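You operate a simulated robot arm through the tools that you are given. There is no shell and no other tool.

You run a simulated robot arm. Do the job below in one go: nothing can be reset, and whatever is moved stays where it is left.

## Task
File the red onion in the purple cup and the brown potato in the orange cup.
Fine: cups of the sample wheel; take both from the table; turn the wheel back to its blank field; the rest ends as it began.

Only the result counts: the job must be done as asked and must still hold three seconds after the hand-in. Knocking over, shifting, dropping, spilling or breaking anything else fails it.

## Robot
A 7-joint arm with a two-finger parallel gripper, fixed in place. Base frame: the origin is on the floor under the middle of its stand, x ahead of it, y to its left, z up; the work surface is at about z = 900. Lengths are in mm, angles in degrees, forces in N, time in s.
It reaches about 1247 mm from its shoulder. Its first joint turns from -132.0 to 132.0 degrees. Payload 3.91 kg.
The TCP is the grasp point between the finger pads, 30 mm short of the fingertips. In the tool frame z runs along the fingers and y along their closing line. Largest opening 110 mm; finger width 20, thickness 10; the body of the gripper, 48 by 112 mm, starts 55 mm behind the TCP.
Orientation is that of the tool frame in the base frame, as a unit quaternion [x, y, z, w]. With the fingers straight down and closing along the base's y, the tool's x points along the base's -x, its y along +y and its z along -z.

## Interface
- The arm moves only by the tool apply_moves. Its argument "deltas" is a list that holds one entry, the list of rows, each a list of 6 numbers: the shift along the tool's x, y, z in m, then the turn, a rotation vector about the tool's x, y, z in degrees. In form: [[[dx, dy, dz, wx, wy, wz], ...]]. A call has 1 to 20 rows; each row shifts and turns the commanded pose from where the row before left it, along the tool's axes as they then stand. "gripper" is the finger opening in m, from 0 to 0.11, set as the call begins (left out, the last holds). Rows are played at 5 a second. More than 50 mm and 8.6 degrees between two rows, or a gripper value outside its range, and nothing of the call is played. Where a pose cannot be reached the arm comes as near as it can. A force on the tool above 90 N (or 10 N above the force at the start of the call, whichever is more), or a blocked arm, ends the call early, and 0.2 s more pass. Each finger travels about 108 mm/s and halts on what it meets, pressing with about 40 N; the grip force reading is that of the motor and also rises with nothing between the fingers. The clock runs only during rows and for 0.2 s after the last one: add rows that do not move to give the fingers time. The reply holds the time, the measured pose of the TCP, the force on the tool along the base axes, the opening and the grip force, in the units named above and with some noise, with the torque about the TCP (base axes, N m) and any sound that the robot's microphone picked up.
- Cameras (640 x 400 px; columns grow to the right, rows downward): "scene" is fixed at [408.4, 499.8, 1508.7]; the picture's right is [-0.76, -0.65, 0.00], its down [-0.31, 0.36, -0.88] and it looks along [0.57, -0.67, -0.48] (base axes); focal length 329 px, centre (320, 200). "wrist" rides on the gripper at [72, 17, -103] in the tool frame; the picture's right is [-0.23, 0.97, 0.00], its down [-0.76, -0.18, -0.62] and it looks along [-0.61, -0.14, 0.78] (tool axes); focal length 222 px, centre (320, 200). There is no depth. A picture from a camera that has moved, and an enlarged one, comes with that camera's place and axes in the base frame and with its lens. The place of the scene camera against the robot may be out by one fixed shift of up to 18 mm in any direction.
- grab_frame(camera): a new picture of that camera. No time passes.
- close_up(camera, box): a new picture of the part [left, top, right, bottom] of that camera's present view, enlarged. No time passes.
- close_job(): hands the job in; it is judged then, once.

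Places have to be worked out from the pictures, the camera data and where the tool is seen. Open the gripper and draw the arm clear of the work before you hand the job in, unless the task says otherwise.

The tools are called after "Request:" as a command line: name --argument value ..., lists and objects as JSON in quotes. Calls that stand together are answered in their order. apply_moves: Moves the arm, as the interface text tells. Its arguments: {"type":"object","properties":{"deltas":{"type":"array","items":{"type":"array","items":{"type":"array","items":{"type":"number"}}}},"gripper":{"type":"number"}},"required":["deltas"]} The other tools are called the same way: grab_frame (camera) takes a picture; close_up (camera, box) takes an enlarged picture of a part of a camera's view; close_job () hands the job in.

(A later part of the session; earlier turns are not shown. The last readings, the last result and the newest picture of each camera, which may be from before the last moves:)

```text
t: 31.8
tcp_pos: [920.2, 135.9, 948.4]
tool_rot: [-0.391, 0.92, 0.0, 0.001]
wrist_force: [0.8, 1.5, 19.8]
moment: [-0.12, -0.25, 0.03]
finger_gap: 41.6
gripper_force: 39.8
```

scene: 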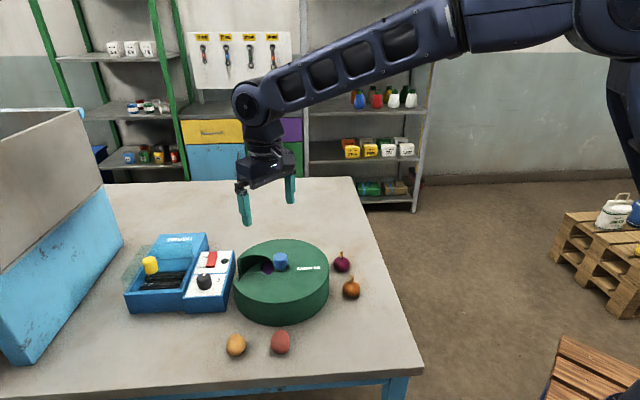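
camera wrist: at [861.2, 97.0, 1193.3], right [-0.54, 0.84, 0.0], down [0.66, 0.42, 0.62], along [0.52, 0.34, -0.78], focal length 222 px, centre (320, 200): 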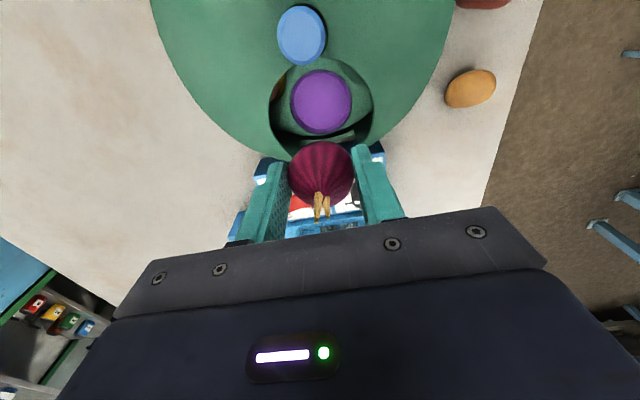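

Contact felt (≈20 N) at z≈948.5: the onion is on the cup floor. I back off 1 mm, open slightly to 49 mm so that the fingers stay inside the cup, and check.

Request:
apply_moves --deltas '[[[0, 0, -0.001, 0, 0, 0], [0, 0, 0, 0, 0, 0]]]'

Request:
apply_moves --deltas '[[[0, 0, 0, 0, 0, 0], [0, 0, 0, 0, 0, 0], [0, 0, 0, 0, 0, 0]]]' --gripper 0.049

Request:
close_up --camera "wrist" --box '[230, 80, 410, 210]'

```text
t: 32.4
tcp_pos: [920.7, 137.1, 947.3]
tool_rot: [-0.39, 0.921, 0.0, 0.0]
wrist_force: [1.7, 1.3, 19.1]
moment: [-0.07, -0.22, 0.01]
finger_gap: 41.5
gripper_force: 39.9
```

```text
t: 33.2
tcp_pos: [920.7, 137.2, 945.0]
tool_rot: [-0.39, 0.921, 0.0, 0.0]
wrist_force: [0.2, 0.2, -0.6]
moment: [0.0, -0.04, 0.0]
finger_gap: 49.0
gripper_force: 0.1
```

```text
3.08 times, centred on (320, 145) of wrist
camera zoom: at [858.9, 96.5, 1049.4], right [-0.54, 0.84, 0.0], down [0.66, 0.42, 0.62], along [0.52, 0.34, -0.78], focal length 684 px, centre (320, 369)
```

zoom: 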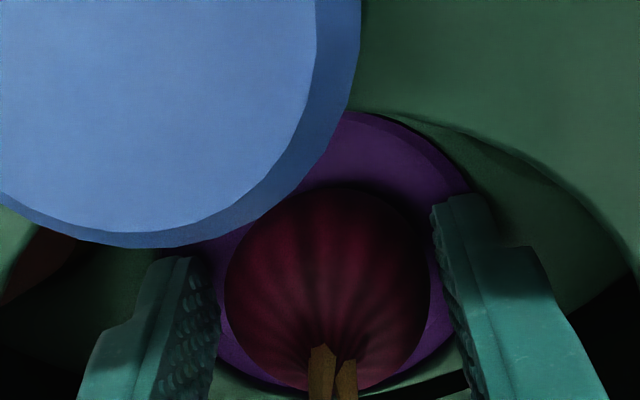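

The onion stands free in the purple cup with the fingers clear. I raise straight up to clear the knob and look.

Request:
apply_moves --deltas '[[[0, 0, -0.01, 0, 0, 0], [0, 0, -0.015, 0, 0, 0], [0, 0, -0.025, 0, 0, 0], [0, 0, -0.03, 0, 0, 0], [0, 0, -0.04, 0, 0, 0], [0, 0, -0.04, 0, 0, 0], [0, 0, -0.04, 0, 0, 0], [0, 0, 0, 0, 0, 0]]]'

Request:
close_up --camera "wrist" --box '[240, 30, 400, 170]'

Request:
close_up --camera "scene" --box '[220, 230, 320, 310]'

```text
t: 35.0
tcp_pos: [921.8, 135.8, 1149.7]
tool_rot: [-0.39, 0.921, 0.0, 0.0]
wrist_force: [-0.5, -0.3, 0.0]
moment: [0.02, 0.0, 0.01]
finger_gap: 48.9
gripper_force: 0.0
```

```text
2.86 times, centred on (320, 100) of wrist
camera zoom: at [858.8, 96.6, 1251.1], right [-0.54, 0.84, 0.0], down [0.66, 0.42, 0.62], along [0.52, 0.34, -0.78], focal length 635 px, centre (320, 486)
```

zoom: 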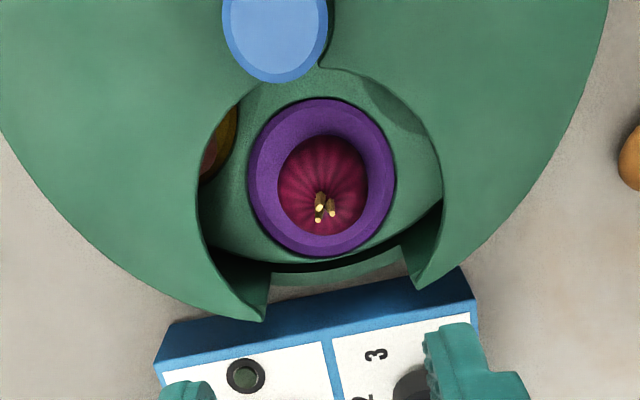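

```text
5.00 times, centred on (270, 270) of scene
camera zoom: at [408.4, 499.8, 1508.7], right [-0.76, -0.65, 0.0], down [-0.31, 0.36, -0.88], along [0.57, -0.67, -0.48], focal length 1645 px, centre (570, -150)
```

zoom: 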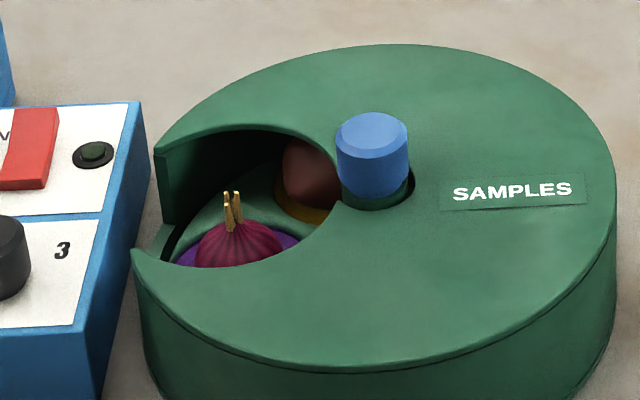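

The onion stands in the purple cup. Before turning I check the neighbouring cup and how high the onion's stem reaches relative to the lid.

Request:
close_up --camera "scene" --box '[240, 245, 290, 280]'

Request:
close_up --camera "wrist" --box '[280, 50, 360, 110]'

Request:
close_up --camera "scene" --box '[210, 320, 310, 370]'

```text
11.43 times, centred on (265, 262) of scene
camera zoom: at [408.4, 499.8, 1508.7], right [-0.76, -0.65, 0.0], down [-0.31, 0.36, -0.88], along [0.57, -0.67, -0.48], focal length 3760 px, centre (949, -514)
```

zoom: 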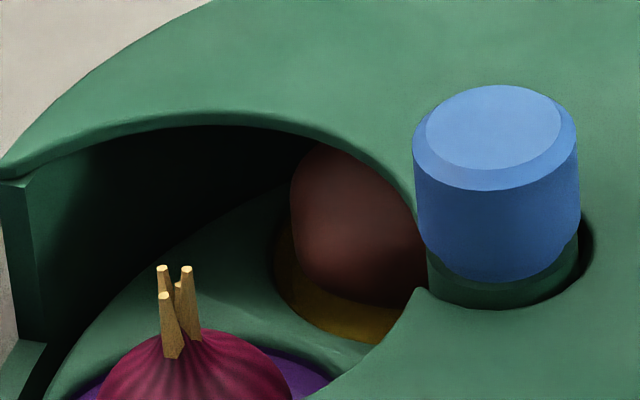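

```text
6.67 times, centred on (320, 80) of wrist
camera zoom: at [858.8, 96.6, 1251.1], right [-0.54, 0.84, 0.0], down [0.66, 0.42, 0.62], along [0.52, 0.34, -0.78], focal length 1481 px, centre (320, 1000)
```

zoom: 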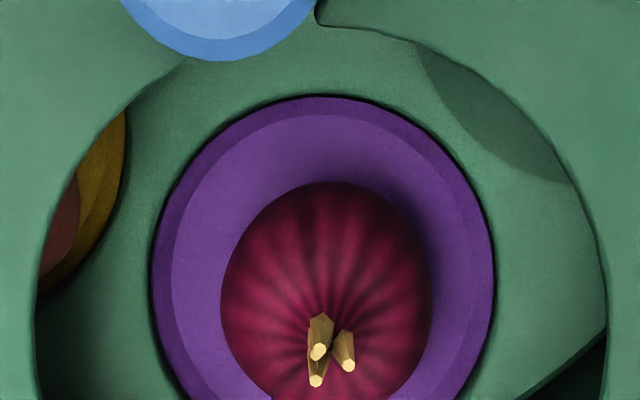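

```text
6.40 times, centred on (260, 345) of scene
camera zoom: at [408.4, 499.8, 1508.7], right [-0.76, -0.65, 0.0], down [-0.31, 0.36, -0.88], along [0.57, -0.67, -0.48], focal length 2106 px, centre (704, -728)
```

zoom: 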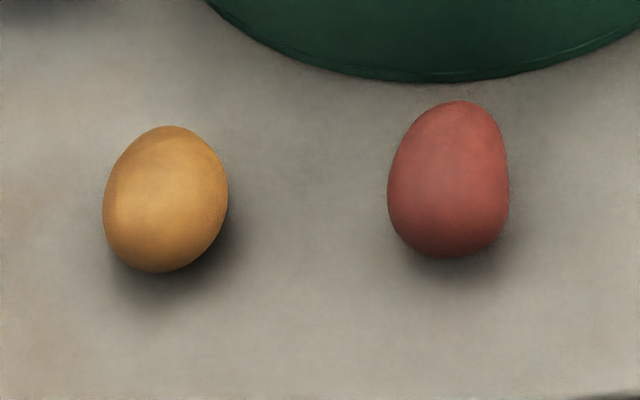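

The gold cup next door already holds a red potato. The onion's stem tips reach roughly lid height, so I'll turn slowly clockwise (back toward blank) and watch the stem. First I move over the knob and descend.

Request:
apply_moves --deltas '[[[0.0329, 0.0009, 0, 0, 0, 0], [0.0329, 0.0009, 0, 0, 0, 0], [0, 0, 0.035, 0, 0, 0], [0, 0, 0.035, 0, 0, 0], [0, 0, 0.03, 0, 0, 0], [0, 0, 0.02, 0, 0, 0], [0, 0, 0, 0, 0, 0]]]' --gripper 0.07

Request:
close_up --camera "wrist" --box '[200, 60, 440, 220]'

```text
t: 36.6
tcp_pos: [872.6, 90.3, 1027.7]
tool_rot: [-0.39, 0.921, 0.0, 0.0]
wrist_force: [0.2, 0.3, -0.2]
moment: [0.02, 0.01, -0.01]
finger_gap: 70.0
gripper_force: 0.0
```

```text
2.50 times, centred on (320, 140) of wrist
camera zoom: at [810.3, 50.6, 1129.2], right [-0.54, 0.84, 0.0], down [0.66, 0.42, 0.62], along [0.52, 0.34, -0.78], focal length 555 px, centre (320, 350)
```

zoom: 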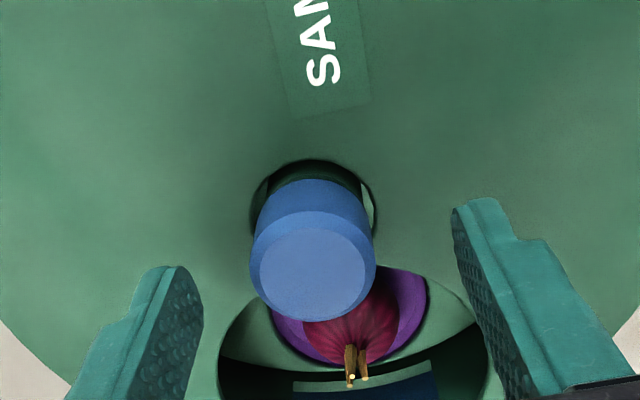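

Slight offset to the knob (~2 mm); I correct, descend to z≈1008 and close on the knob.

Request:
apply_moves --deltas '[[[-0.0018, -0.002, 0.006, 0, 0, 0], [0, 0, 0.007, 0, 0, 0], [0, 0, 0.0065, 0, 0, 0], [0, 0, 0, 0, 0, 0]]]' --gripper 0.07

Request:
apply_moves --deltas '[[[0, 0, 0, 0, 0, 0], [0, 0, 0, 0, 0, 0], [0, 0, 0, 0, 0, 0]]]' --gripper 0.0

```text
t: 37.6
tcp_pos: [875.9, 89.9, 1007.8]
tool_rot: [-0.39, 0.921, 0.0, -0.001]
wrist_force: [0.9, 0.2, -0.2]
moment: [0.0, 0.04, -0.03]
finger_gap: 70.2
gripper_force: 0.1
```

```text
t: 38.4
tcp_pos: [875.2, 90.5, 1008.3]
tool_rot: [-0.391, 0.921, 0.0, 0.0]
wrist_force: [-5.2, 1.3, -1.9]
moment: [-0.28, -0.49, -0.02]
finger_gap: 33.7
gripper_force: 44.9
```

Knob gripped with little side load. I turn 30° clockwise (tool +z) in small rows and look at the onion.

Request:
apply_moves --deltas '[[[0, 0, 0, 0, 0, 5], [0, 0, 0, 0, 0, 5], [0, 0, 0, 0, 0, 5], [0, 0, 0, 0, 0, 5], [0, 0, 0, 0, 0, 5], [0, 0, 0, 0, 0, 5], [0, 0, 0, 0, 0, 0]]]'

Request:
close_up --camera "scene" --box '[220, 230, 320, 310]'

Request:
grab_frame --camera "wrist"

```text
t: 40.0
tcp_pos: [876.2, 90.1, 1007.4]
tool_rot: [-0.139, 0.99, 0.0, 0.0]
wrist_force: [-21.6, -7.9, 0.4]
moment: [0.09, 1.0, -0.01]
finger_gap: 33.7
gripper_force: 44.7
```

```text
5.00 times, centred on (270, 270) of scene
camera zoom: at [408.4, 499.8, 1508.7], right [-0.76, -0.65, 0.0], down [-0.31, 0.36, -0.88], along [0.57, -0.67, -0.48], focal length 1645 px, centre (570, -150)
```

zoom: 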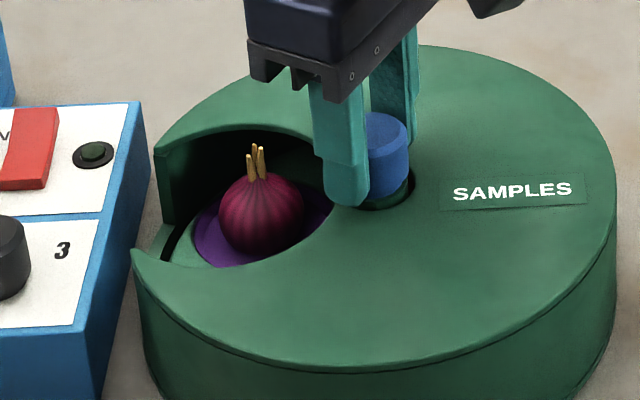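

```text
taken
camera wrist: at [801.7, 86.8, 1110.5], right [-0.05, 1.0, 0.0], down [0.78, 0.04, 0.62], along [0.62, 0.03, -0.78], focal length 222 px, centre (320, 200)
```

wrist: 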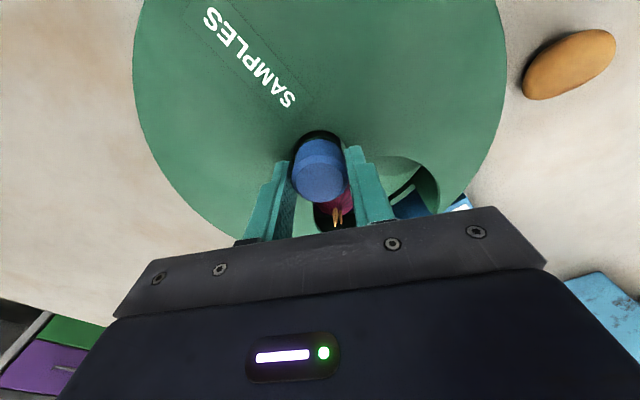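

Onion stays upright. I ease the side load and continue another 15° in small rows, watching the stem at the lid edge.

Request:
apply_moves --deltas '[[[0.0008, 0, 0, 0, 0, 5], [0, 0, 0, 0, 0, 5], [0, 0, 0, 0, 0, 5], [0, 0, 0, 0, 0, 0]]]'

Request:
close_up --camera "scene" --box '[235, 235, 295, 285]'

```text
t: 41.0
tcp_pos: [876.2, 90.0, 1007.9]
tool_rot: [-0.007, 1.0, 0.0, 0.0]
wrist_force: [-16.3, -10.8, -2.8]
moment: [0.45, -0.91, -0.05]
finger_gap: 33.7
gripper_force: 44.6
```

```text
8.00 times, centred on (265, 260) of scene
camera zoom: at [408.4, 499.8, 1508.7], right [-0.76, -0.65, 0.0], down [-0.31, 0.36, -0.88], along [0.57, -0.67, -0.48], focal length 2632 px, centre (760, -280)
```

zoom: 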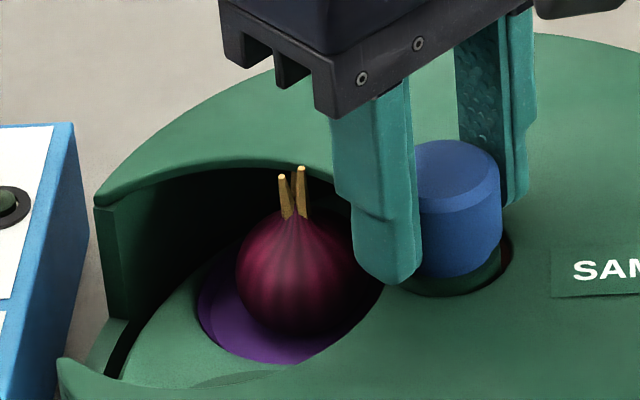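

Stem tips are just at the lid edge now. I go on 6° and look again.

Request:
apply_moves --deltas '[[[0.0005, -0.0003, 0, 0, 0, 3], [0, 0, 0, 0, 0, 3], [0, 0, 0, 0, 0, 0]]]'

Request:
close_up --camera "scene" --box '[245, 240, 290, 280]'

```text
t: 41.8
tcp_pos: [875.6, 89.5, 1006.9]
tool_rot: [0.043, 0.999, 0.001, 0.0]
wrist_force: [-9.6, -8.3, 0.0]
moment: [-0.81, 0.15, -0.01]
finger_gap: 33.4
gripper_force: 44.8
```

```text
10.00 times, centred on (268, 260) of scene
camera zoom: at [408.4, 499.8, 1508.7], right [-0.76, -0.65, 0.0], down [-0.31, 0.36, -0.88], along [0.57, -0.67, -0.48], focal length 3290 px, centre (845, -400)
```

zoom: 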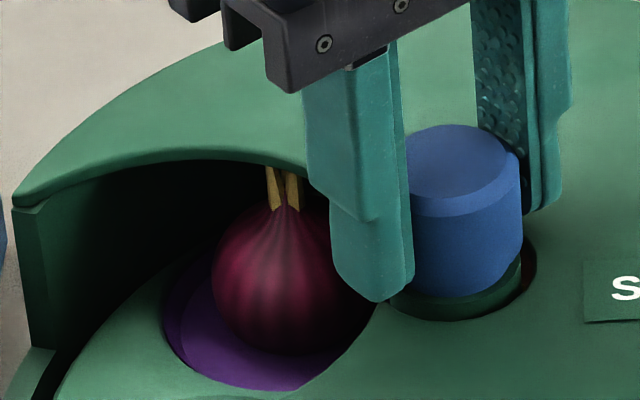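

The stem passes under the lid with the onion still upright. I continue the remaining 21° to bring the blank back to the opening.

Request:
apply_moves --deltas '[[[0.0003, -0.0003, 0, 0, 0, 4], [0, 0, 0, 0, 0, 4], [0, 0, 0, 0, 0, 4], [0, 0, 0, 0, 0, 4.5], [0, 0, 0, 0, 0, 4.5], [0, 0, 0, 0, 0, 0]]]'

Request:
close_up --camera "scene" --box '[220, 230, 320, 310]'

Request:
close_up --camera "scene" --box '[245, 240, 290, 280]'

```text
t: 43.2
tcp_pos: [876.3, 89.2, 1007.6]
tool_rot: [0.226, 0.974, 0.0, 0.001]
wrist_force: [14.9, -8.0, 3.4]
moment: [-1.0, -0.28, -0.03]
finger_gap: 33.7
gripper_force: 45.1
```

```text
5.00 times, centred on (270, 270) of scene
camera zoom: at [408.4, 499.8, 1508.7], right [-0.76, -0.65, 0.0], down [-0.31, 0.36, -0.88], along [0.57, -0.67, -0.48], focal length 1645 px, centre (570, -150)
```

zoom: 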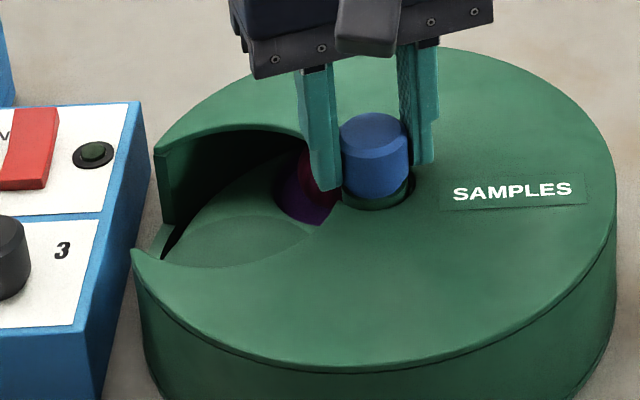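

```text
10.00 times, centred on (268, 260) of scene
camera zoom: at [408.4, 499.8, 1508.7], right [-0.76, -0.65, 0.0], down [-0.31, 0.36, -0.88], along [0.57, -0.67, -0.48], focal length 3290 px, centre (845, -400)
```

zoom: 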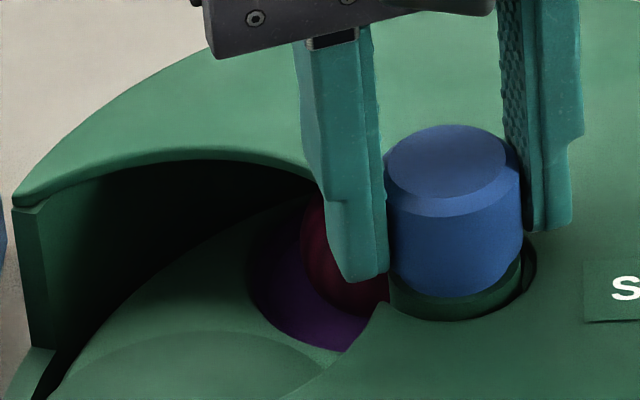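

Blank field is back in the opening with the purple cup and onion beside it. I release, turn the open gripper back around the knob by 76°, and re-grip to bring the next field round.

Request:
apply_moves --deltas '[[[0, 0, 0, 0, 0, 0], [0, 0, 0, 0, 0, 0], [0, 0, 0, 0, 0, -7.6], [0, 0, 0, 0, 0, -7.6], [0, 0, 0, 0, 0, -7.6], [0, 0, 0, 0, 0, -7.6], [0, 0, 0, 0, 0, -7.6], [0, 0, 0, 0, 0, -7.6], [0, 0, 0, 0, 0, -7.6], [0, 0, 0, 0, 0, -7.6], [0, 0, 0, 0, 0, -7.6], [0, 0, 0, 0, 0, -7.6], [0, 0, 0, 0, 0, 0]]]' --gripper 0.07

Request:
close_up --camera "wrist" --box '[200, 60, 440, 220]'

Request:
close_up --camera "scene" --box '[220, 230, 320, 310]'

```text
t: 46.0
tcp_pos: [874.8, 88.6, 1006.8]
tool_rot: [-0.423, 0.906, 0.0, 0.0]
wrist_force: [0.1, 0.3, 0.0]
moment: [0.0, 0.02, -0.01]
finger_gap: 70.3
gripper_force: 0.1
```

```text
2.50 times, centred on (320, 140) of wrist
camera zoom: at [815.8, 45.6, 1110.3], right [-0.6, 0.8, 0.0], down [0.62, 0.47, 0.62], along [0.5, 0.37, -0.78], focal length 555 px, centre (320, 350)
```

zoom: 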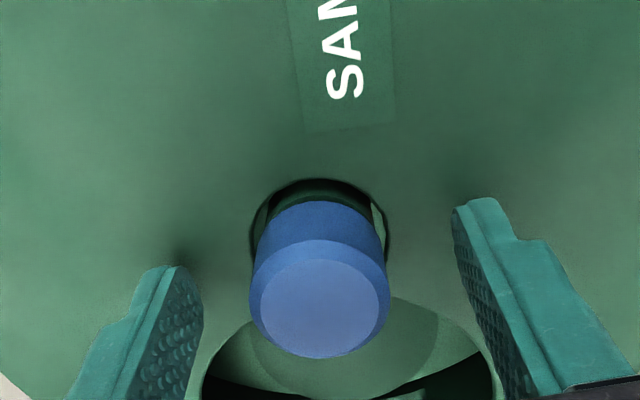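

```text
5.00 times, centred on (270, 270) of scene
camera zoom: at [408.4, 499.8, 1508.7], right [-0.76, -0.65, 0.0], down [-0.31, 0.36, -0.88], along [0.57, -0.67, -0.48], focal length 1645 px, centre (570, -150)
```

zoom: 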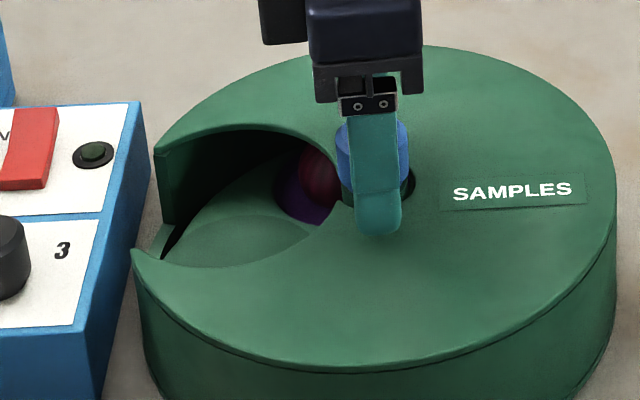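

Well aligned. I close on the knob and turn 40° clockwise to see which cup comes next.

Request:
apply_moves --deltas '[[[0, 0, 0, 0, 0, 0], [0, 0, 0, 0, 0, 0], [0, 0, 0, 0, 0, 0]]]' --gripper 0.0

Request:
apply_moves --deltas '[[[0, 0, 0, 0, 0, 5], [0, 0, 0, 0, 0, 6], [0, 0, 0, 0, 0, 6], [0, 0, 0, 0, 0, 6], [0, 0, 0, 0, 0, 6], [0, 0, 0, 0, 0, 6], [0, 0, 0, 0, 0, 5], [0, 0, 0, 0, 0, 0]]]'

Request:
close_up --camera "scene" --box '[220, 230, 320, 310]'

Request:
grab_frame --camera "wrist"

```text
t: 46.8
tcp_pos: [875.5, 89.8, 1007.9]
tool_rot: [-0.423, 0.906, 0.0, 0.0]
wrist_force: [-0.6, 0.5, -1.2]
moment: [-0.34, -0.54, 0.01]
finger_gap: 33.6
gripper_force: 45.1
```

```text
t: 48.6
tcp_pos: [875.2, 90.2, 1007.2]
tool_rot: [-0.087, 0.996, -0.001, -0.001]
wrist_force: [-2.3, 7.1, -10.0]
moment: [-0.13, -1.2, -0.05]
finger_gap: 33.4
gripper_force: 44.7
```

```text
5.00 times, centred on (270, 270) of scene
camera zoom: at [408.4, 499.8, 1508.7], right [-0.76, -0.65, 0.0], down [-0.31, 0.36, -0.88], along [0.57, -0.67, -0.48], focal length 1645 px, centre (570, -150)
```

zoom: 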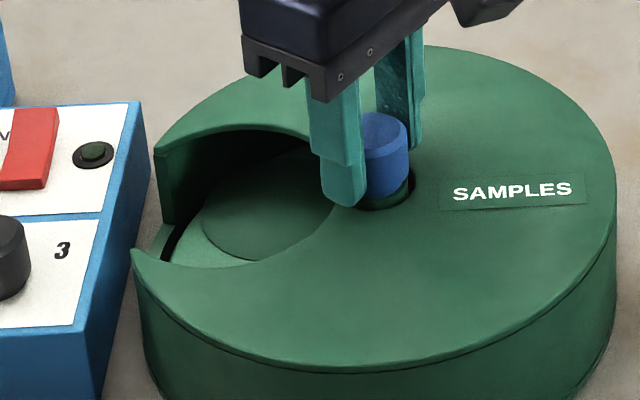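

```text
taken
camera wrist: at [801.1, 94.3, 1110.4], right [0.06, 1.0, 0.0], down [0.78, -0.04, 0.62], along [0.62, -0.03, -0.78], focal length 222 px, centre (320, 200)
```

wrist: 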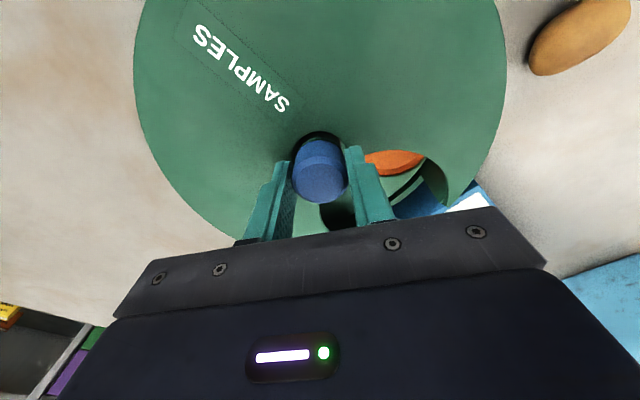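

The next field is the orange cup. I turn the remaining 32° clockwise to centre it.

Request:
apply_moves --deltas '[[[0, 0, 0, 0, 0, 5], [0, 0, 0, 0, 0, 6], [0, 0, 0, 0, 0, 6], [0, 0, 0, 0, 0, 6], [0, 0, 0, 0, 0, 5], [0, 0, 0, 0, 0, 4], [0, 0, 0, 0, 0, 0]]]'

Request:
close_up --camera "scene" --box '[220, 230, 320, 310]'

Request:
grab_frame --camera "wrist"

```text
t: 50.2
tcp_pos: [875.7, 89.8, 1007.3]
tool_rot: [0.191, 0.982, 0.0, 0.0]
wrist_force: [-0.3, 3.1, -2.8]
moment: [0.99, 0.86, -0.03]
finger_gap: 33.8
gripper_force: 44.8
```

```text
5.00 times, centred on (270, 270) of scene
camera zoom: at [408.4, 499.8, 1508.7], right [-0.76, -0.65, 0.0], down [-0.31, 0.36, -0.88], along [0.57, -0.67, -0.48], focal length 1645 px, centre (570, -150)
```

zoom: 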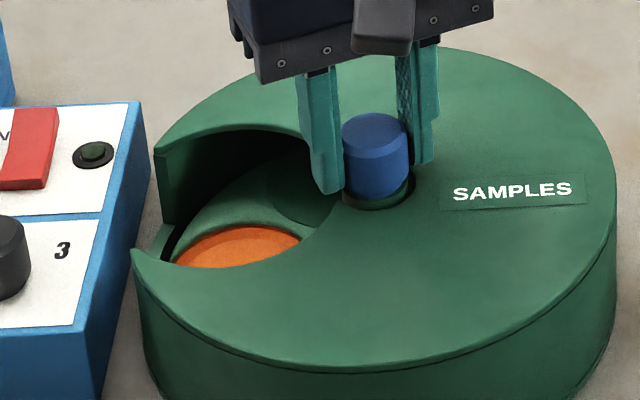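

```text
taken
camera wrist: at [814.5, 133.0, 1110.3], right [0.58, 0.82, 0.0], down [0.64, -0.45, 0.62], along [0.51, -0.36, -0.78], focal length 222 px, centre (320, 200)
```

wrist: 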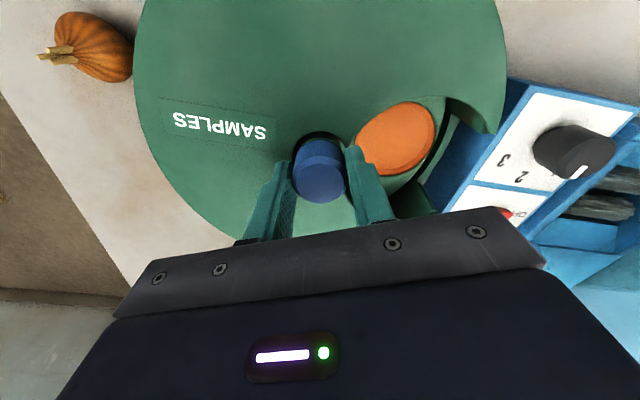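

The orange cup is in the opening and empty. I release the knob, lift, and look down to verify it.

Request:
apply_moves --deltas '[[[0, 0, 0, 0, 0, 0], [0, 0, 0, 0, 0, 0], [0, 0, -0.02, 0, 0, 0], [0, 0, -0.03, 0, 0, 0], [0, 0, -0.04, 0, 0, -7.3], [0, 0, -0.04, 0, 0, -7.3], [0, 0, -0.02, 0, 0, -7.4], [0, 0.0215, 0, 0, 0, 0], [0, 0, 0, 0, 0, 0]]]' --gripper 0.07

Request:
close_up --camera "wrist" --box '[270, 70, 410, 180]'

Request:
grab_frame --camera "wrist"

Request:
grab_frame --camera "scene"

```text
t: 52.2
tcp_pos: [874.3, 111.5, 1158.8]
tool_rot: [0.0, 1.0, 0.0, 0.0]
wrist_force: [-0.9, 0.2, -0.7]
moment: [0.02, -0.01, 0.0]
finger_gap: 70.0
gripper_force: 0.1
```

```text
3.64 times, centred on (340, 125) of wrist
camera zoom: at [803.4, 128.2, 1260.9], right [0.23, 0.97, 0.0], down [0.76, -0.18, 0.62], along [0.61, -0.14, -0.78], focal length 808 px, centre (247, 473)
```

zoom: 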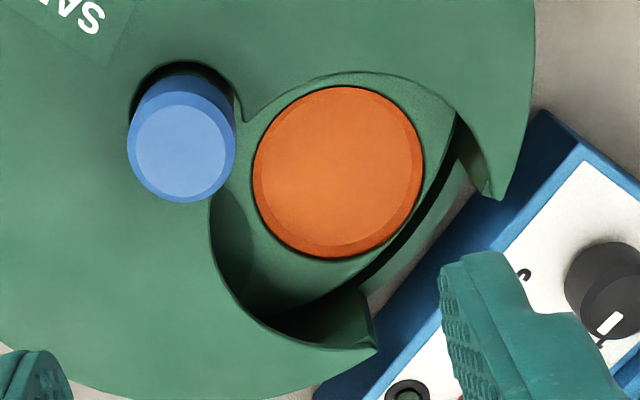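

```text
taken
camera wrist: at [803.4, 128.2, 1260.9], right [0.23, 0.97, 0.0], down [0.76, -0.18, 0.62], along [0.61, -0.14, -0.78], focal length 222 px, centre (320, 200)
```

wrist: 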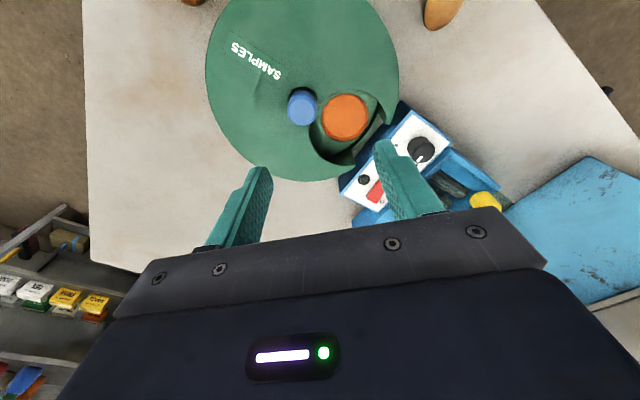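

```text
taken
```

scene: 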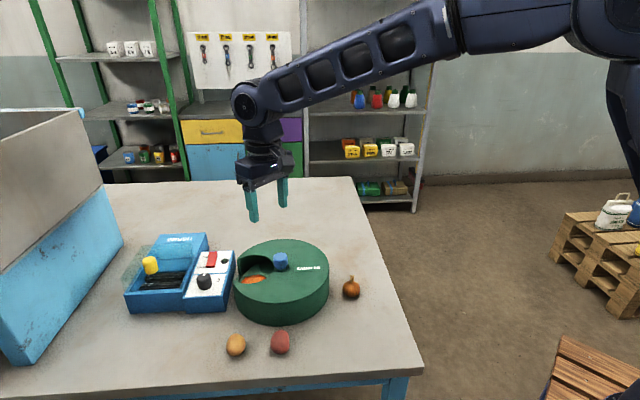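

Orange cup is centred and empty, as purple was. Now I move above the brown potato near (820, 272) for a close view.

Request:
apply_moves --deltas '[[[0.0135, 0.04, 0.017, 0, 0, 0], [0.0135, 0.04, 0.017, 0, 0, 0], [0.0135, 0.04, 0.017, 0, 0, 0], [0.0135, 0.04, 0.017, 0, 0, 0], [0, 0, 0, 0, 0, 0]]]' --gripper 0.07

Request:
grab_frame --camera "wrist"

Request:
close_up --camera "wrist" --box '[220, 40, 420, 180]'

```text
t: 53.4
tcp_pos: [821.1, 272.3, 1091.3]
tool_rot: [0.001, 1.0, 0.0, 0.0]
wrist_force: [0.6, 0.1, -1.5]
moment: [0.03, 0.0, -0.04]
finger_gap: 70.1
gripper_force: 0.1
```

```text
taken
camera wrist: at [748.8, 289.5, 1192.4], right [0.23, 0.97, 0.0], down [0.76, -0.18, 0.62], along [0.61, -0.14, -0.78], focal length 222 px, centre (320, 200)
```

wrist: 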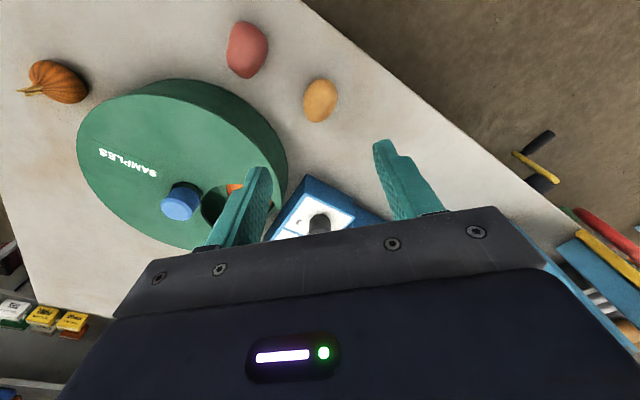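

```text
2.86 times, centred on (320, 110) of wrist
camera zoom: at [748.8, 289.5, 1192.4], right [0.23, 0.97, 0.0], down [0.76, -0.18, 0.62], along [0.61, -0.14, -0.78], focal length 635 px, centre (320, 457)
```

zoom: 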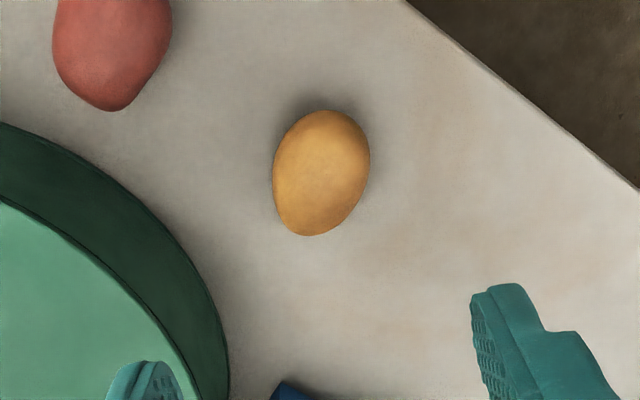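

Brown potato (≈50×39 mm, long axis about 146°) centre at about (818, 273). I centre over it, turn to yaw −34° to grip across its short side, and descend to z≈975.

Request:
apply_moves --deltas '[[[0.0033, 0.0011, 0, 0, 0, 0], [0, 0, 0, 0, 0, 6.8], [0, 0, 0, 0, 0, 6.8], [0, 0, 0.02, 0, 0, 6.8], [0, 0, 0.03, 0, 0, 6.8], [0, 0, 0.03, 0, 0, 6.8], [0, 0, 0.036, 0, 0, 0], [0, 0, 0, 0, 0, 0]]]' --gripper 0.064

Request:
grab_frame --camera "wrist"

Request:
close_up --camera "wrist" --box '[200, 60, 440, 220]'

```text
t: 55.2
tcp_pos: [815.9, 272.5, 973.5]
tool_rot: [0.292, 0.957, 0.0, 0.0]
wrist_force: [-0.9, -0.3, 0.0]
moment: [-0.03, -0.02, -0.01]
finger_gap: 64.0
gripper_force: 0.1
```

```text
taken
camera wrist: at [766.9, 326.7, 1075.4], right [0.73, 0.68, 0.0], down [0.53, -0.57, 0.62], along [0.42, -0.46, -0.78], focal length 222 px, centre (320, 200)
```

wrist: 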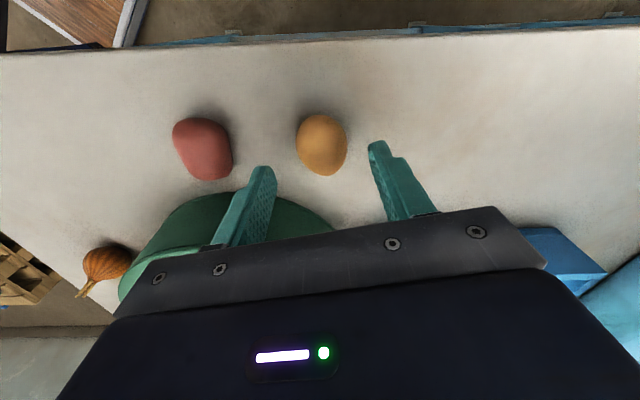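

```text
2.50 times, centred on (320, 140) of wrist
camera zoom: at [766.9, 326.7, 1075.4], right [0.73, 0.68, 0.0], down [0.53, -0.57, 0.62], along [0.42, -0.46, -0.78], focal length 555 px, centre (320, 350)
```

zoom: 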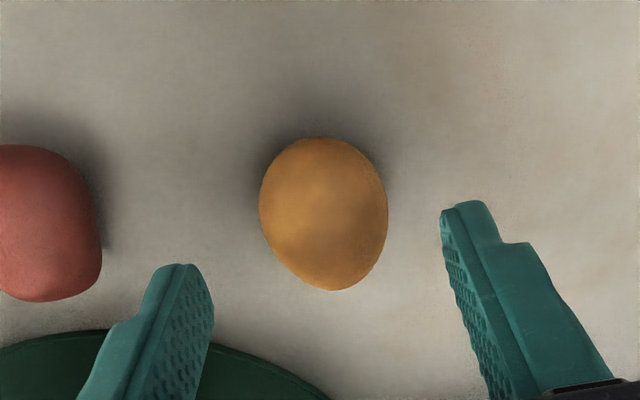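

Alignment across the short axis is good, offset ~2 mm. I correct, descend to z≈936, and close on the potato.

Request:
apply_moves --deltas '[[[0.0014, 0.0012, 0.012, 0, 0, 0], [0, 0, 0.013, 0, 0, 0], [0, 0, 0.0125, 0, 0, 0], [0, 0, 0, 0, 0, 0]]]' --gripper 0.064

Request:
apply_moves --deltas '[[[0, 0, 0, 0, 0, 0], [0, 0, 0, 0, 0, 0], [0, 0, 0, 0, 0, 0]]]' --gripper 0.0

Request:
close_up --camera "wrist" --box '[200, 60, 440, 220]'

```text
t: 56.2
tcp_pos: [818.0, 274.0, 936.0]
tool_rot: [0.292, 0.957, 0.0, -0.001]
wrist_force: [0.5, -0.7, 0.9]
moment: [0.05, 0.02, -0.02]
finger_gap: 64.0
gripper_force: 0.0
```

```text
t: 57.0
tcp_pos: [816.6, 273.3, 936.6]
tool_rot: [0.291, 0.957, 0.0, 0.0]
wrist_force: [1.2, -0.3, 0.4]
moment: [0.0, -0.02, -0.03]
finger_gap: 37.3
gripper_force: 39.2
```

```text
2.50 times, centred on (320, 140) of wrist
camera zoom: at [767.5, 328.9, 1039.1], right [0.73, 0.68, 0.0], down [0.53, -0.57, 0.62], along [0.42, -0.46, -0.78], focal length 555 px, centre (320, 350)
```

zoom: 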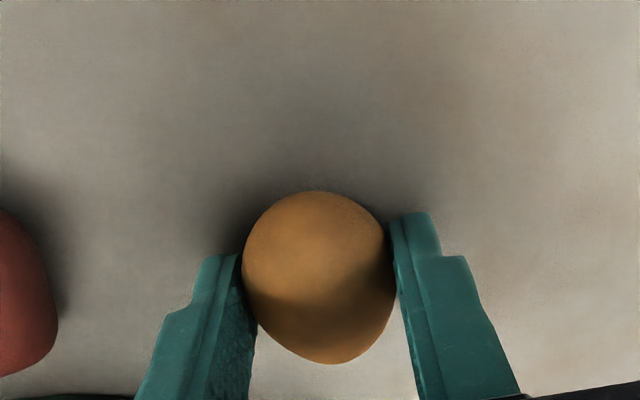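

Potato held (37.3 mm). I lift it straight up and check the grip.

Request:
apply_moves --deltas '[[[0, 0, -0.015, 0, 0, 0], [0, 0, -0.03, 0, 0, 0], [0, 0, -0.04, 0, 0, 0], [0, 0, -0.04, 0, 0, 0], [0, 0, -0.03, 0, 0, 0], [0, 0, 0, 0, 0, 0]]]'

Request:
apply_moves --deltas '[[[0, 0, 0, 0, 0, -8], [0, 0, 0, 0, 0, -8], [0, 0, 0, 0, 0, -8], [0, 0, 0, 0, 0, -8], [0, 0, 0, 0, 0, -8], [0, 0, 0, 0, 0, -8], [0, 0, 0, 0, 0, -8], [0, 0, 0, 0, 0, -8], [0, 0, 0, 0, 0, -8], [0, 0, 0, 0, 0, -8], [0.00665, -0.04255, 0, 0, 0, 0], [0.00665, -0.04255, 0, 0, 0, 0], [0.00665, -0.04255, 0, 0, 0, 0], [0.00665, -0.04255, 0, 0, 0, 0], [0, 0, 0, 0, 0, 0]]]'

Request:
close_up --camera "wrist" --box '[240, 30, 400, 170]'

Request:
grab_frame --camera "scene"

```text
t: 58.4
tcp_pos: [818.1, 273.0, 1093.2]
tool_rot: [0.293, 0.956, 0.0, 0.0]
wrist_force: [0.5, -0.1, 0.1]
moment: [-0.01, 0.01, -0.01]
finger_gap: 37.2
gripper_force: 40.4
```

```text
t: 61.6
tcp_pos: [922.0, 135.9, 1091.3]
tool_rot: [-0.39, 0.921, 0.001, 0.0]
wrist_force: [1.1, -0.1, -0.9]
moment: [0.02, 0.01, 0.03]
finger_gap: 37.1
gripper_force: 39.6
```

```text
2.86 times, centred on (320, 100) of wrist
camera zoom: at [859.5, 95.2, 1194.1], right [-0.54, 0.84, 0.0], down [0.66, 0.42, 0.62], along [0.52, 0.34, -0.78], focal length 635 px, centre (320, 486)
```

zoom: 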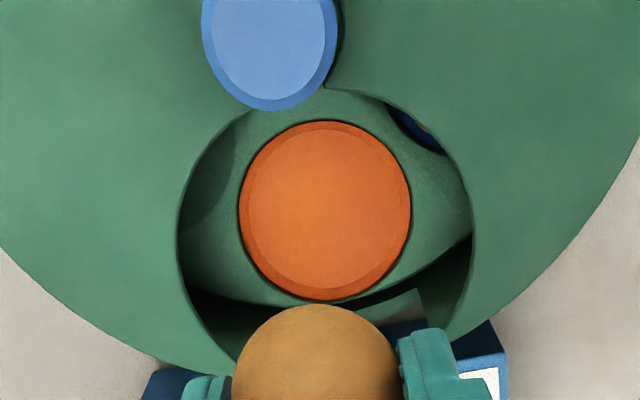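

```text
taken
```

scene: 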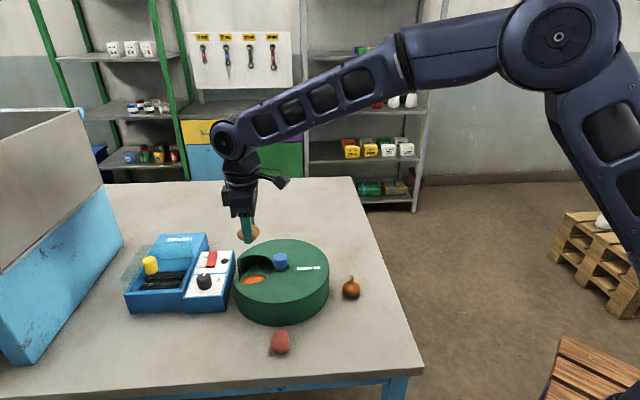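

Potato is over the orange cup, about 2–3 mm off centre. I correct and lower to about z 960.

Request:
apply_moves --deltas '[[[-0.0015, 0.002, 0.02, 0, 0, 0], [0, 0, 0.03, 0, 0, 0], [0, 0, 0.03, 0, 0, 0], [0, 0, 0.025, 0, 0, 0], [0, 0, 0.02, 0, 0, 0], [0, 0, 0.006, 0, 0, 0], [0, 0, 0, 0, 0, 0]]]'

Request:
close_up --camera "wrist" --box '[200, 40, 440, 220]'

Request:
close_up --camera "scene" --box '[230, 210, 310, 300]'

```text
t: 63.2
tcp_pos: [920.4, 138.0, 959.9]
tool_rot: [-0.391, 0.921, -0.001, 0.0]
wrist_force: [-0.1, 0.2, -0.8]
moment: [-0.01, -0.04, 0.02]
finger_gap: 37.1
gripper_force: 40.0
```

```text
2.22 times, centred on (320, 130) of wrist
camera zoom: at [858.6, 98.3, 1063.2], right [-0.54, 0.84, 0.0], down [0.66, 0.42, 0.62], along [0.52, 0.34, -0.78], focal length 494 px, centre (320, 356)
```

zoom: 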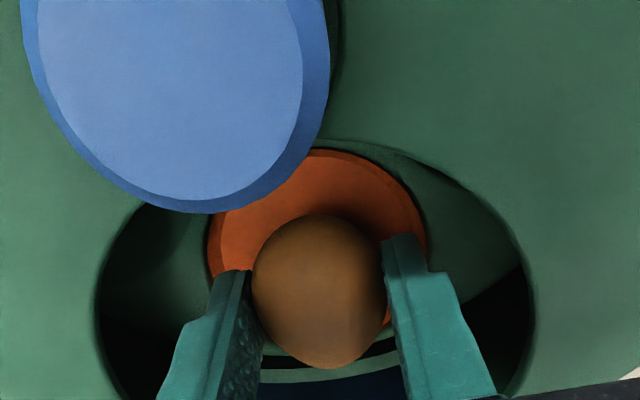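

```text
4.44 times, centred on (270, 255) of scene
camera zoom: at [408.4, 499.8, 1508.7], right [-0.76, -0.65, 0.0], down [-0.31, 0.36, -0.88], along [0.57, -0.67, -0.48], focal length 1462 px, centre (542, -44)
```

zoom: 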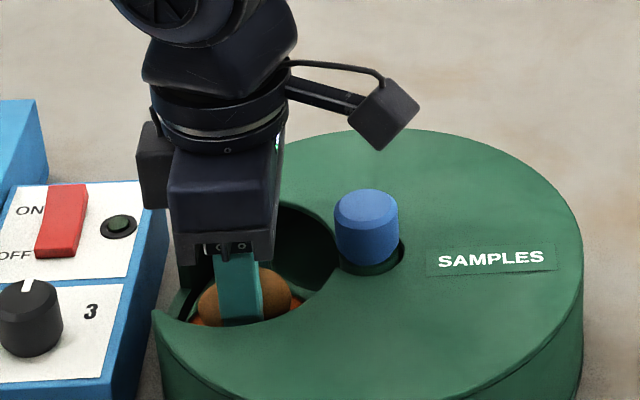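

Well centred. I lower on with small steps, watching the force.

Request:
apply_moves --deltas '[[[0, 0, 0.0025, 0, 0, 0], [0, 0, 0.0025, 0, 0, 0], [0, 0, 0, 0, 0, 0]]]'

Request:
apply_moves --deltas '[[[0, 0, 0.002, 0, 0, 0], [0, 0, 0, 0, 0, 0]]]'

Request:
apply_moves --deltas '[[[0, 0, 0.0015, 0, 0, 0], [0, 0, 0, 0, 0, 0]]]'

Request:
apply_moves --deltas '[[[0, 0, 0.0012, 0, 0, 0], [0, 0, 0, 0, 0, 0]]]'

```text
t: 64.0
tcp_pos: [920.5, 139.5, 956.2]
tool_rot: [-0.391, 0.92, 0.0, 0.0]
wrist_force: [-0.8, -0.4, 0.5]
moment: [-0.01, 0.03, -0.01]
finger_gap: 37.1
gripper_force: 40.3
```

```text
t: 64.6
tcp_pos: [921.0, 139.6, 953.6]
tool_rot: [-0.391, 0.92, 0.0, 0.001]
wrist_force: [0.2, 0.4, -0.3]
moment: [-0.01, 0.0, -0.04]
finger_gap: 36.9
gripper_force: 40.7
```

```text
t: 65.2
tcp_pos: [920.9, 139.1, 953.4]
tool_rot: [-0.391, 0.92, 0.0, 0.001]
wrist_force: [0.3, -0.6, -0.5]
moment: [-0.01, 0.02, 0.01]
finger_gap: 37.1
gripper_force: 40.0
```

```text
t: 65.8
tcp_pos: [920.3, 139.5, 951.1]
tool_rot: [-0.391, 0.92, 0.0, 0.0]
wrist_force: [-0.5, 0.4, -0.7]
moment: [-0.03, 0.0, -0.01]
finger_gap: 36.8
gripper_force: 39.7
```

No contact yet at z≈951; I continue in about 1 mm steps.

Request:
apply_moves --deltas '[[[0, 0, 0.0012, 0, 0, 0], [0, 0, 0, 0, 0, 0]]]'

Request:
apply_moves --deltas '[[[0, 0, 0.0012, 0, 0, 0], [0, 0, 0, 0, 0, 0]]]'

```text
t: 66.4
tcp_pos: [921.0, 138.5, 949.8]
tool_rot: [-0.39, 0.921, -0.001, 0.0]
wrist_force: [0.1, 0.3, -0.3]
moment: [0.01, 0.02, 0.01]
finger_gap: 37.0
gripper_force: 40.3
```

```text
t: 67.0
tcp_pos: [919.6, 138.3, 948.2]
tool_rot: [-0.391, 0.92, -0.001, 0.0]
wrist_force: [-0.2, -0.9, 1.8]
moment: [-0.01, 0.02, 0.03]
finger_gap: 36.7
gripper_force: 40.4
```

A hint of contact (1.8 N). One more small step to confirm.

Request:
apply_moves --deltas '[[[0, 0, 0.001, 0, 0, 0], [0, 0, 0, 0, 0, 0]]]'

```text
t: 67.6
tcp_pos: [920.2, 139.8, 948.1]
tool_rot: [-0.39, 0.921, 0.001, 0.001]
wrist_force: [-1.6, -2.5, 12.1]
moment: [0.01, 0.14, 0.05]
finger_gap: 36.7
gripper_force: 40.0
```

The potato rests on the cup floor (12 N). I back off 1 mm, open slightly to 46 mm and check.

Request:
apply_moves --deltas '[[[0, 0, -0.001, 0, 0, 0], [0, 0, 0, 0, 0, 0]]]'

Request:
apply_moves --deltas '[[[0, 0, 0, 0, 0, 0], [0, 0, 0, 0, 0, 0], [0, 0, 0, 0, 0, 0], [0, 0, 0, 0, 0, 0]]]' --gripper 0.046

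Request:
close_up --camera "wrist" --box '[230, 80, 410, 210]'

```text
t: 68.2
tcp_pos: [919.4, 139.2, 949.0]
tool_rot: [-0.391, 0.92, 0.001, 0.0]
wrist_force: [-1.6, -1.8, 8.1]
moment: [-0.01, 0.08, 0.04]
finger_gap: 36.9
gripper_force: 39.8
```

```text
t: 69.2
tcp_pos: [921.2, 138.6, 948.5]
tool_rot: [-0.391, 0.92, 0.0, 0.001]
wrist_force: [-0.1, -0.4, -0.7]
moment: [-0.01, 0.01, -0.03]
finger_gap: 46.1
gripper_force: 0.1
```

```text
3.08 times, centred on (320, 145) of wrist
camera zoom: at [858.7, 99.4, 1051.3], right [-0.54, 0.84, 0.0], down [0.66, 0.42, 0.62], along [0.52, 0.34, -0.78], focal length 684 px, centre (320, 369)
```

zoom: 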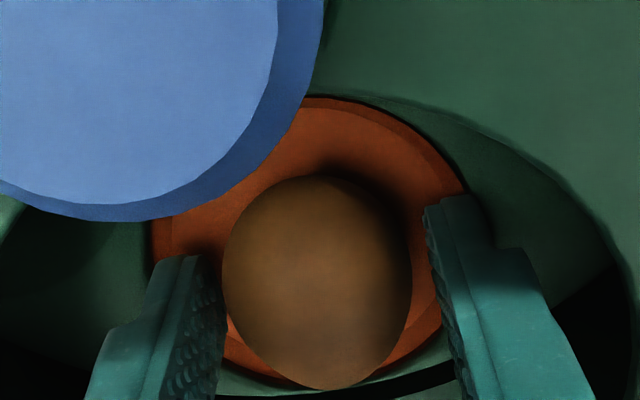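

The potato sits free in the orange cup. I lift straight up slowly and check that it stays.

Request:
apply_moves --deltas '[[[0, 0, -0.005, 0, 0, 0], [0, 0, -0.01, 0, 0, 0], [0, 0, -0.02, 0, 0, 0], [0, 0, -0.03, 0, 0, 0], [0, 0, -0.03, 0, 0, 0], [0, 0, -0.035, 0, 0, 0], [0, 0, -0.035, 0, 0, 0], [0, 0, -0.035, 0, 0, 0], [0, 0, 0, 0, 0, 0]]]'

Request:
close_up --camera "wrist" --box '[240, 30, 400, 170]'

Request:
close_up --camera "scene" --box '[220, 230, 320, 310]'

```text
t: 71.2
tcp_pos: [921.0, 139.1, 1147.9]
tool_rot: [-0.391, 0.92, 0.0, 0.001]
wrist_force: [-0.4, 0.2, 0.2]
moment: [0.0, 0.02, 0.0]
finger_gap: 46.0
gripper_force: 0.1
```

```text
2.86 times, centred on (320, 100) of wrist
camera zoom: at [859.5, 99.6, 1251.4], right [-0.54, 0.84, 0.0], down [0.66, 0.42, 0.62], along [0.52, 0.34, -0.78], focal length 635 px, centre (320, 486)
```

zoom: 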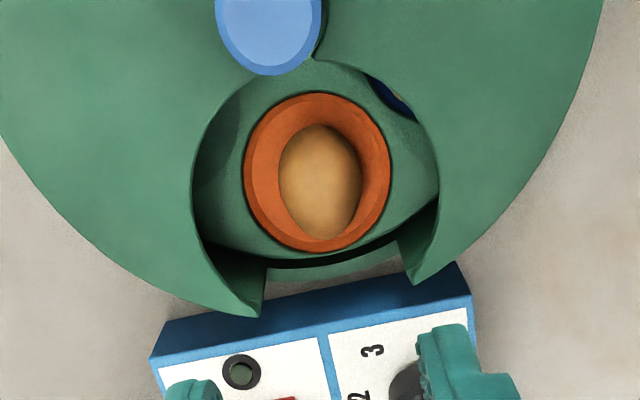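

```text
5.00 times, centred on (270, 270) of scene
camera zoom: at [408.4, 499.8, 1508.7], right [-0.76, -0.65, 0.0], down [-0.31, 0.36, -0.88], along [0.57, -0.67, -0.48], focal length 1645 px, centre (570, -150)
```

zoom: 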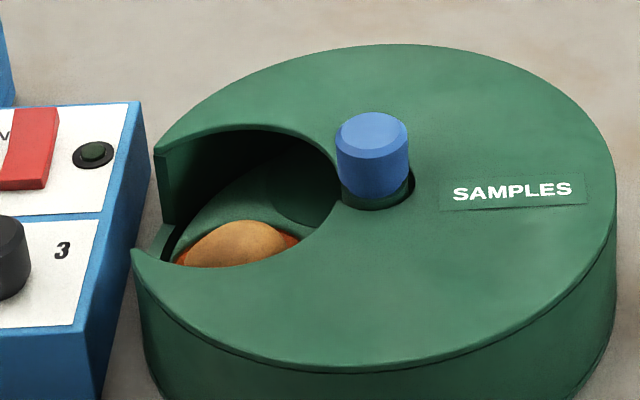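

Potato is settled in the orange cup. Now I move back over the knob, turn to yaw −20°, and descend part-way.

Request:
apply_moves --deltas '[[[0.0335, -0.0005, 0, 0, 0, 0], [0.0335, -0.0005, 0, 0, 0, 0], [0, 0, 0, 0, 0, 8.25], [0, 0, 0, 0, 0, 8.25], [0, 0, 0, 0, 0, 8.25], [0, 0, 0, 0, 0, 8.25], [0, 0, 0, 0, 0, 8.25], [0, 0, 0, 0, 0, 8.25], [0, 0, 0, 0, 0, 8.25], [0, 0, 0, 0, 0, 8.25], [0, 0, 0.035, 0, 0, 0], [0, 0, 0.035, 0, 0, 0], [0, 0, 0.03, 0, 0, 0], [0, 0, 0.02, 0, 0, 0], [0, 0, 0, 0, 0, 0]]]' --gripper 0.07

Request:
close_up --camera "wrist" --box '[200, 60, 440, 220]'

```text
t: 74.4
tcp_pos: [876.0, 89.4, 1028.5]
tool_rot: [0.174, 0.985, 0.0, 0.0]
wrist_force: [-0.2, -0.8, 0.3]
moment: [0.01, -0.01, 0.0]
finger_gap: 69.9
gripper_force: 0.1
```

```text
2.50 times, centred on (320, 140) of wrist
camera zoom: at [814.1, 131.1, 1131.4], right [0.55, 0.84, 0.0], down [0.66, -0.43, 0.62], along [0.52, -0.34, -0.78], focal length 555 px, centre (320, 350)
```

zoom: 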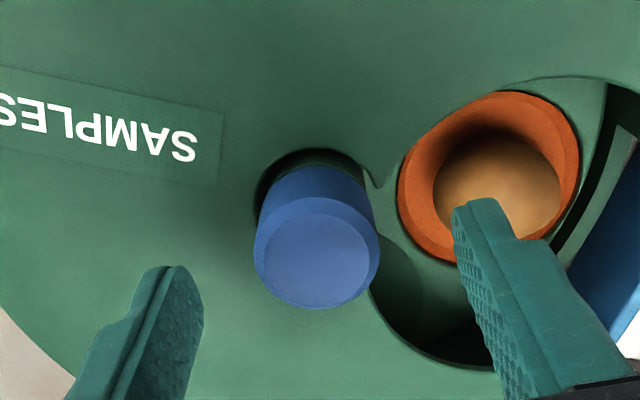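

Aligned on the knob (0.8 mm off). I descend to z≈1008 and close.

Request:
apply_moves --deltas '[[[0, -0.0006, 0.007, 0, 0, 0], [0, 0, 0.007, 0, 0, 0], [0, 0, 0.0065, 0, 0, 0], [0, 0, 0, 0, 0, 0]]]' --gripper 0.07

Request:
apply_moves --deltas '[[[0, 0, 0, 0, 0, 0], [0, 0, 0, 0, 0, 0], [0, 0, 0, 0, 0, 0]]]' --gripper 0.0

```text
t: 75.4
tcp_pos: [874.4, 90.6, 1007.6]
tool_rot: [0.173, 0.985, 0.0, 0.0]
wrist_force: [-0.9, 0.1, 0.1]
moment: [-0.04, -0.01, -0.03]
finger_gap: 69.8
gripper_force: 0.0
```

```text
t: 76.2
tcp_pos: [874.0, 90.0, 1007.7]
tool_rot: [0.175, 0.985, 0.0, 0.0]
wrist_force: [-0.1, 0.7, -0.8]
moment: [0.05, -0.16, 0.02]
finger_gap: 33.6
gripper_force: 44.8
```

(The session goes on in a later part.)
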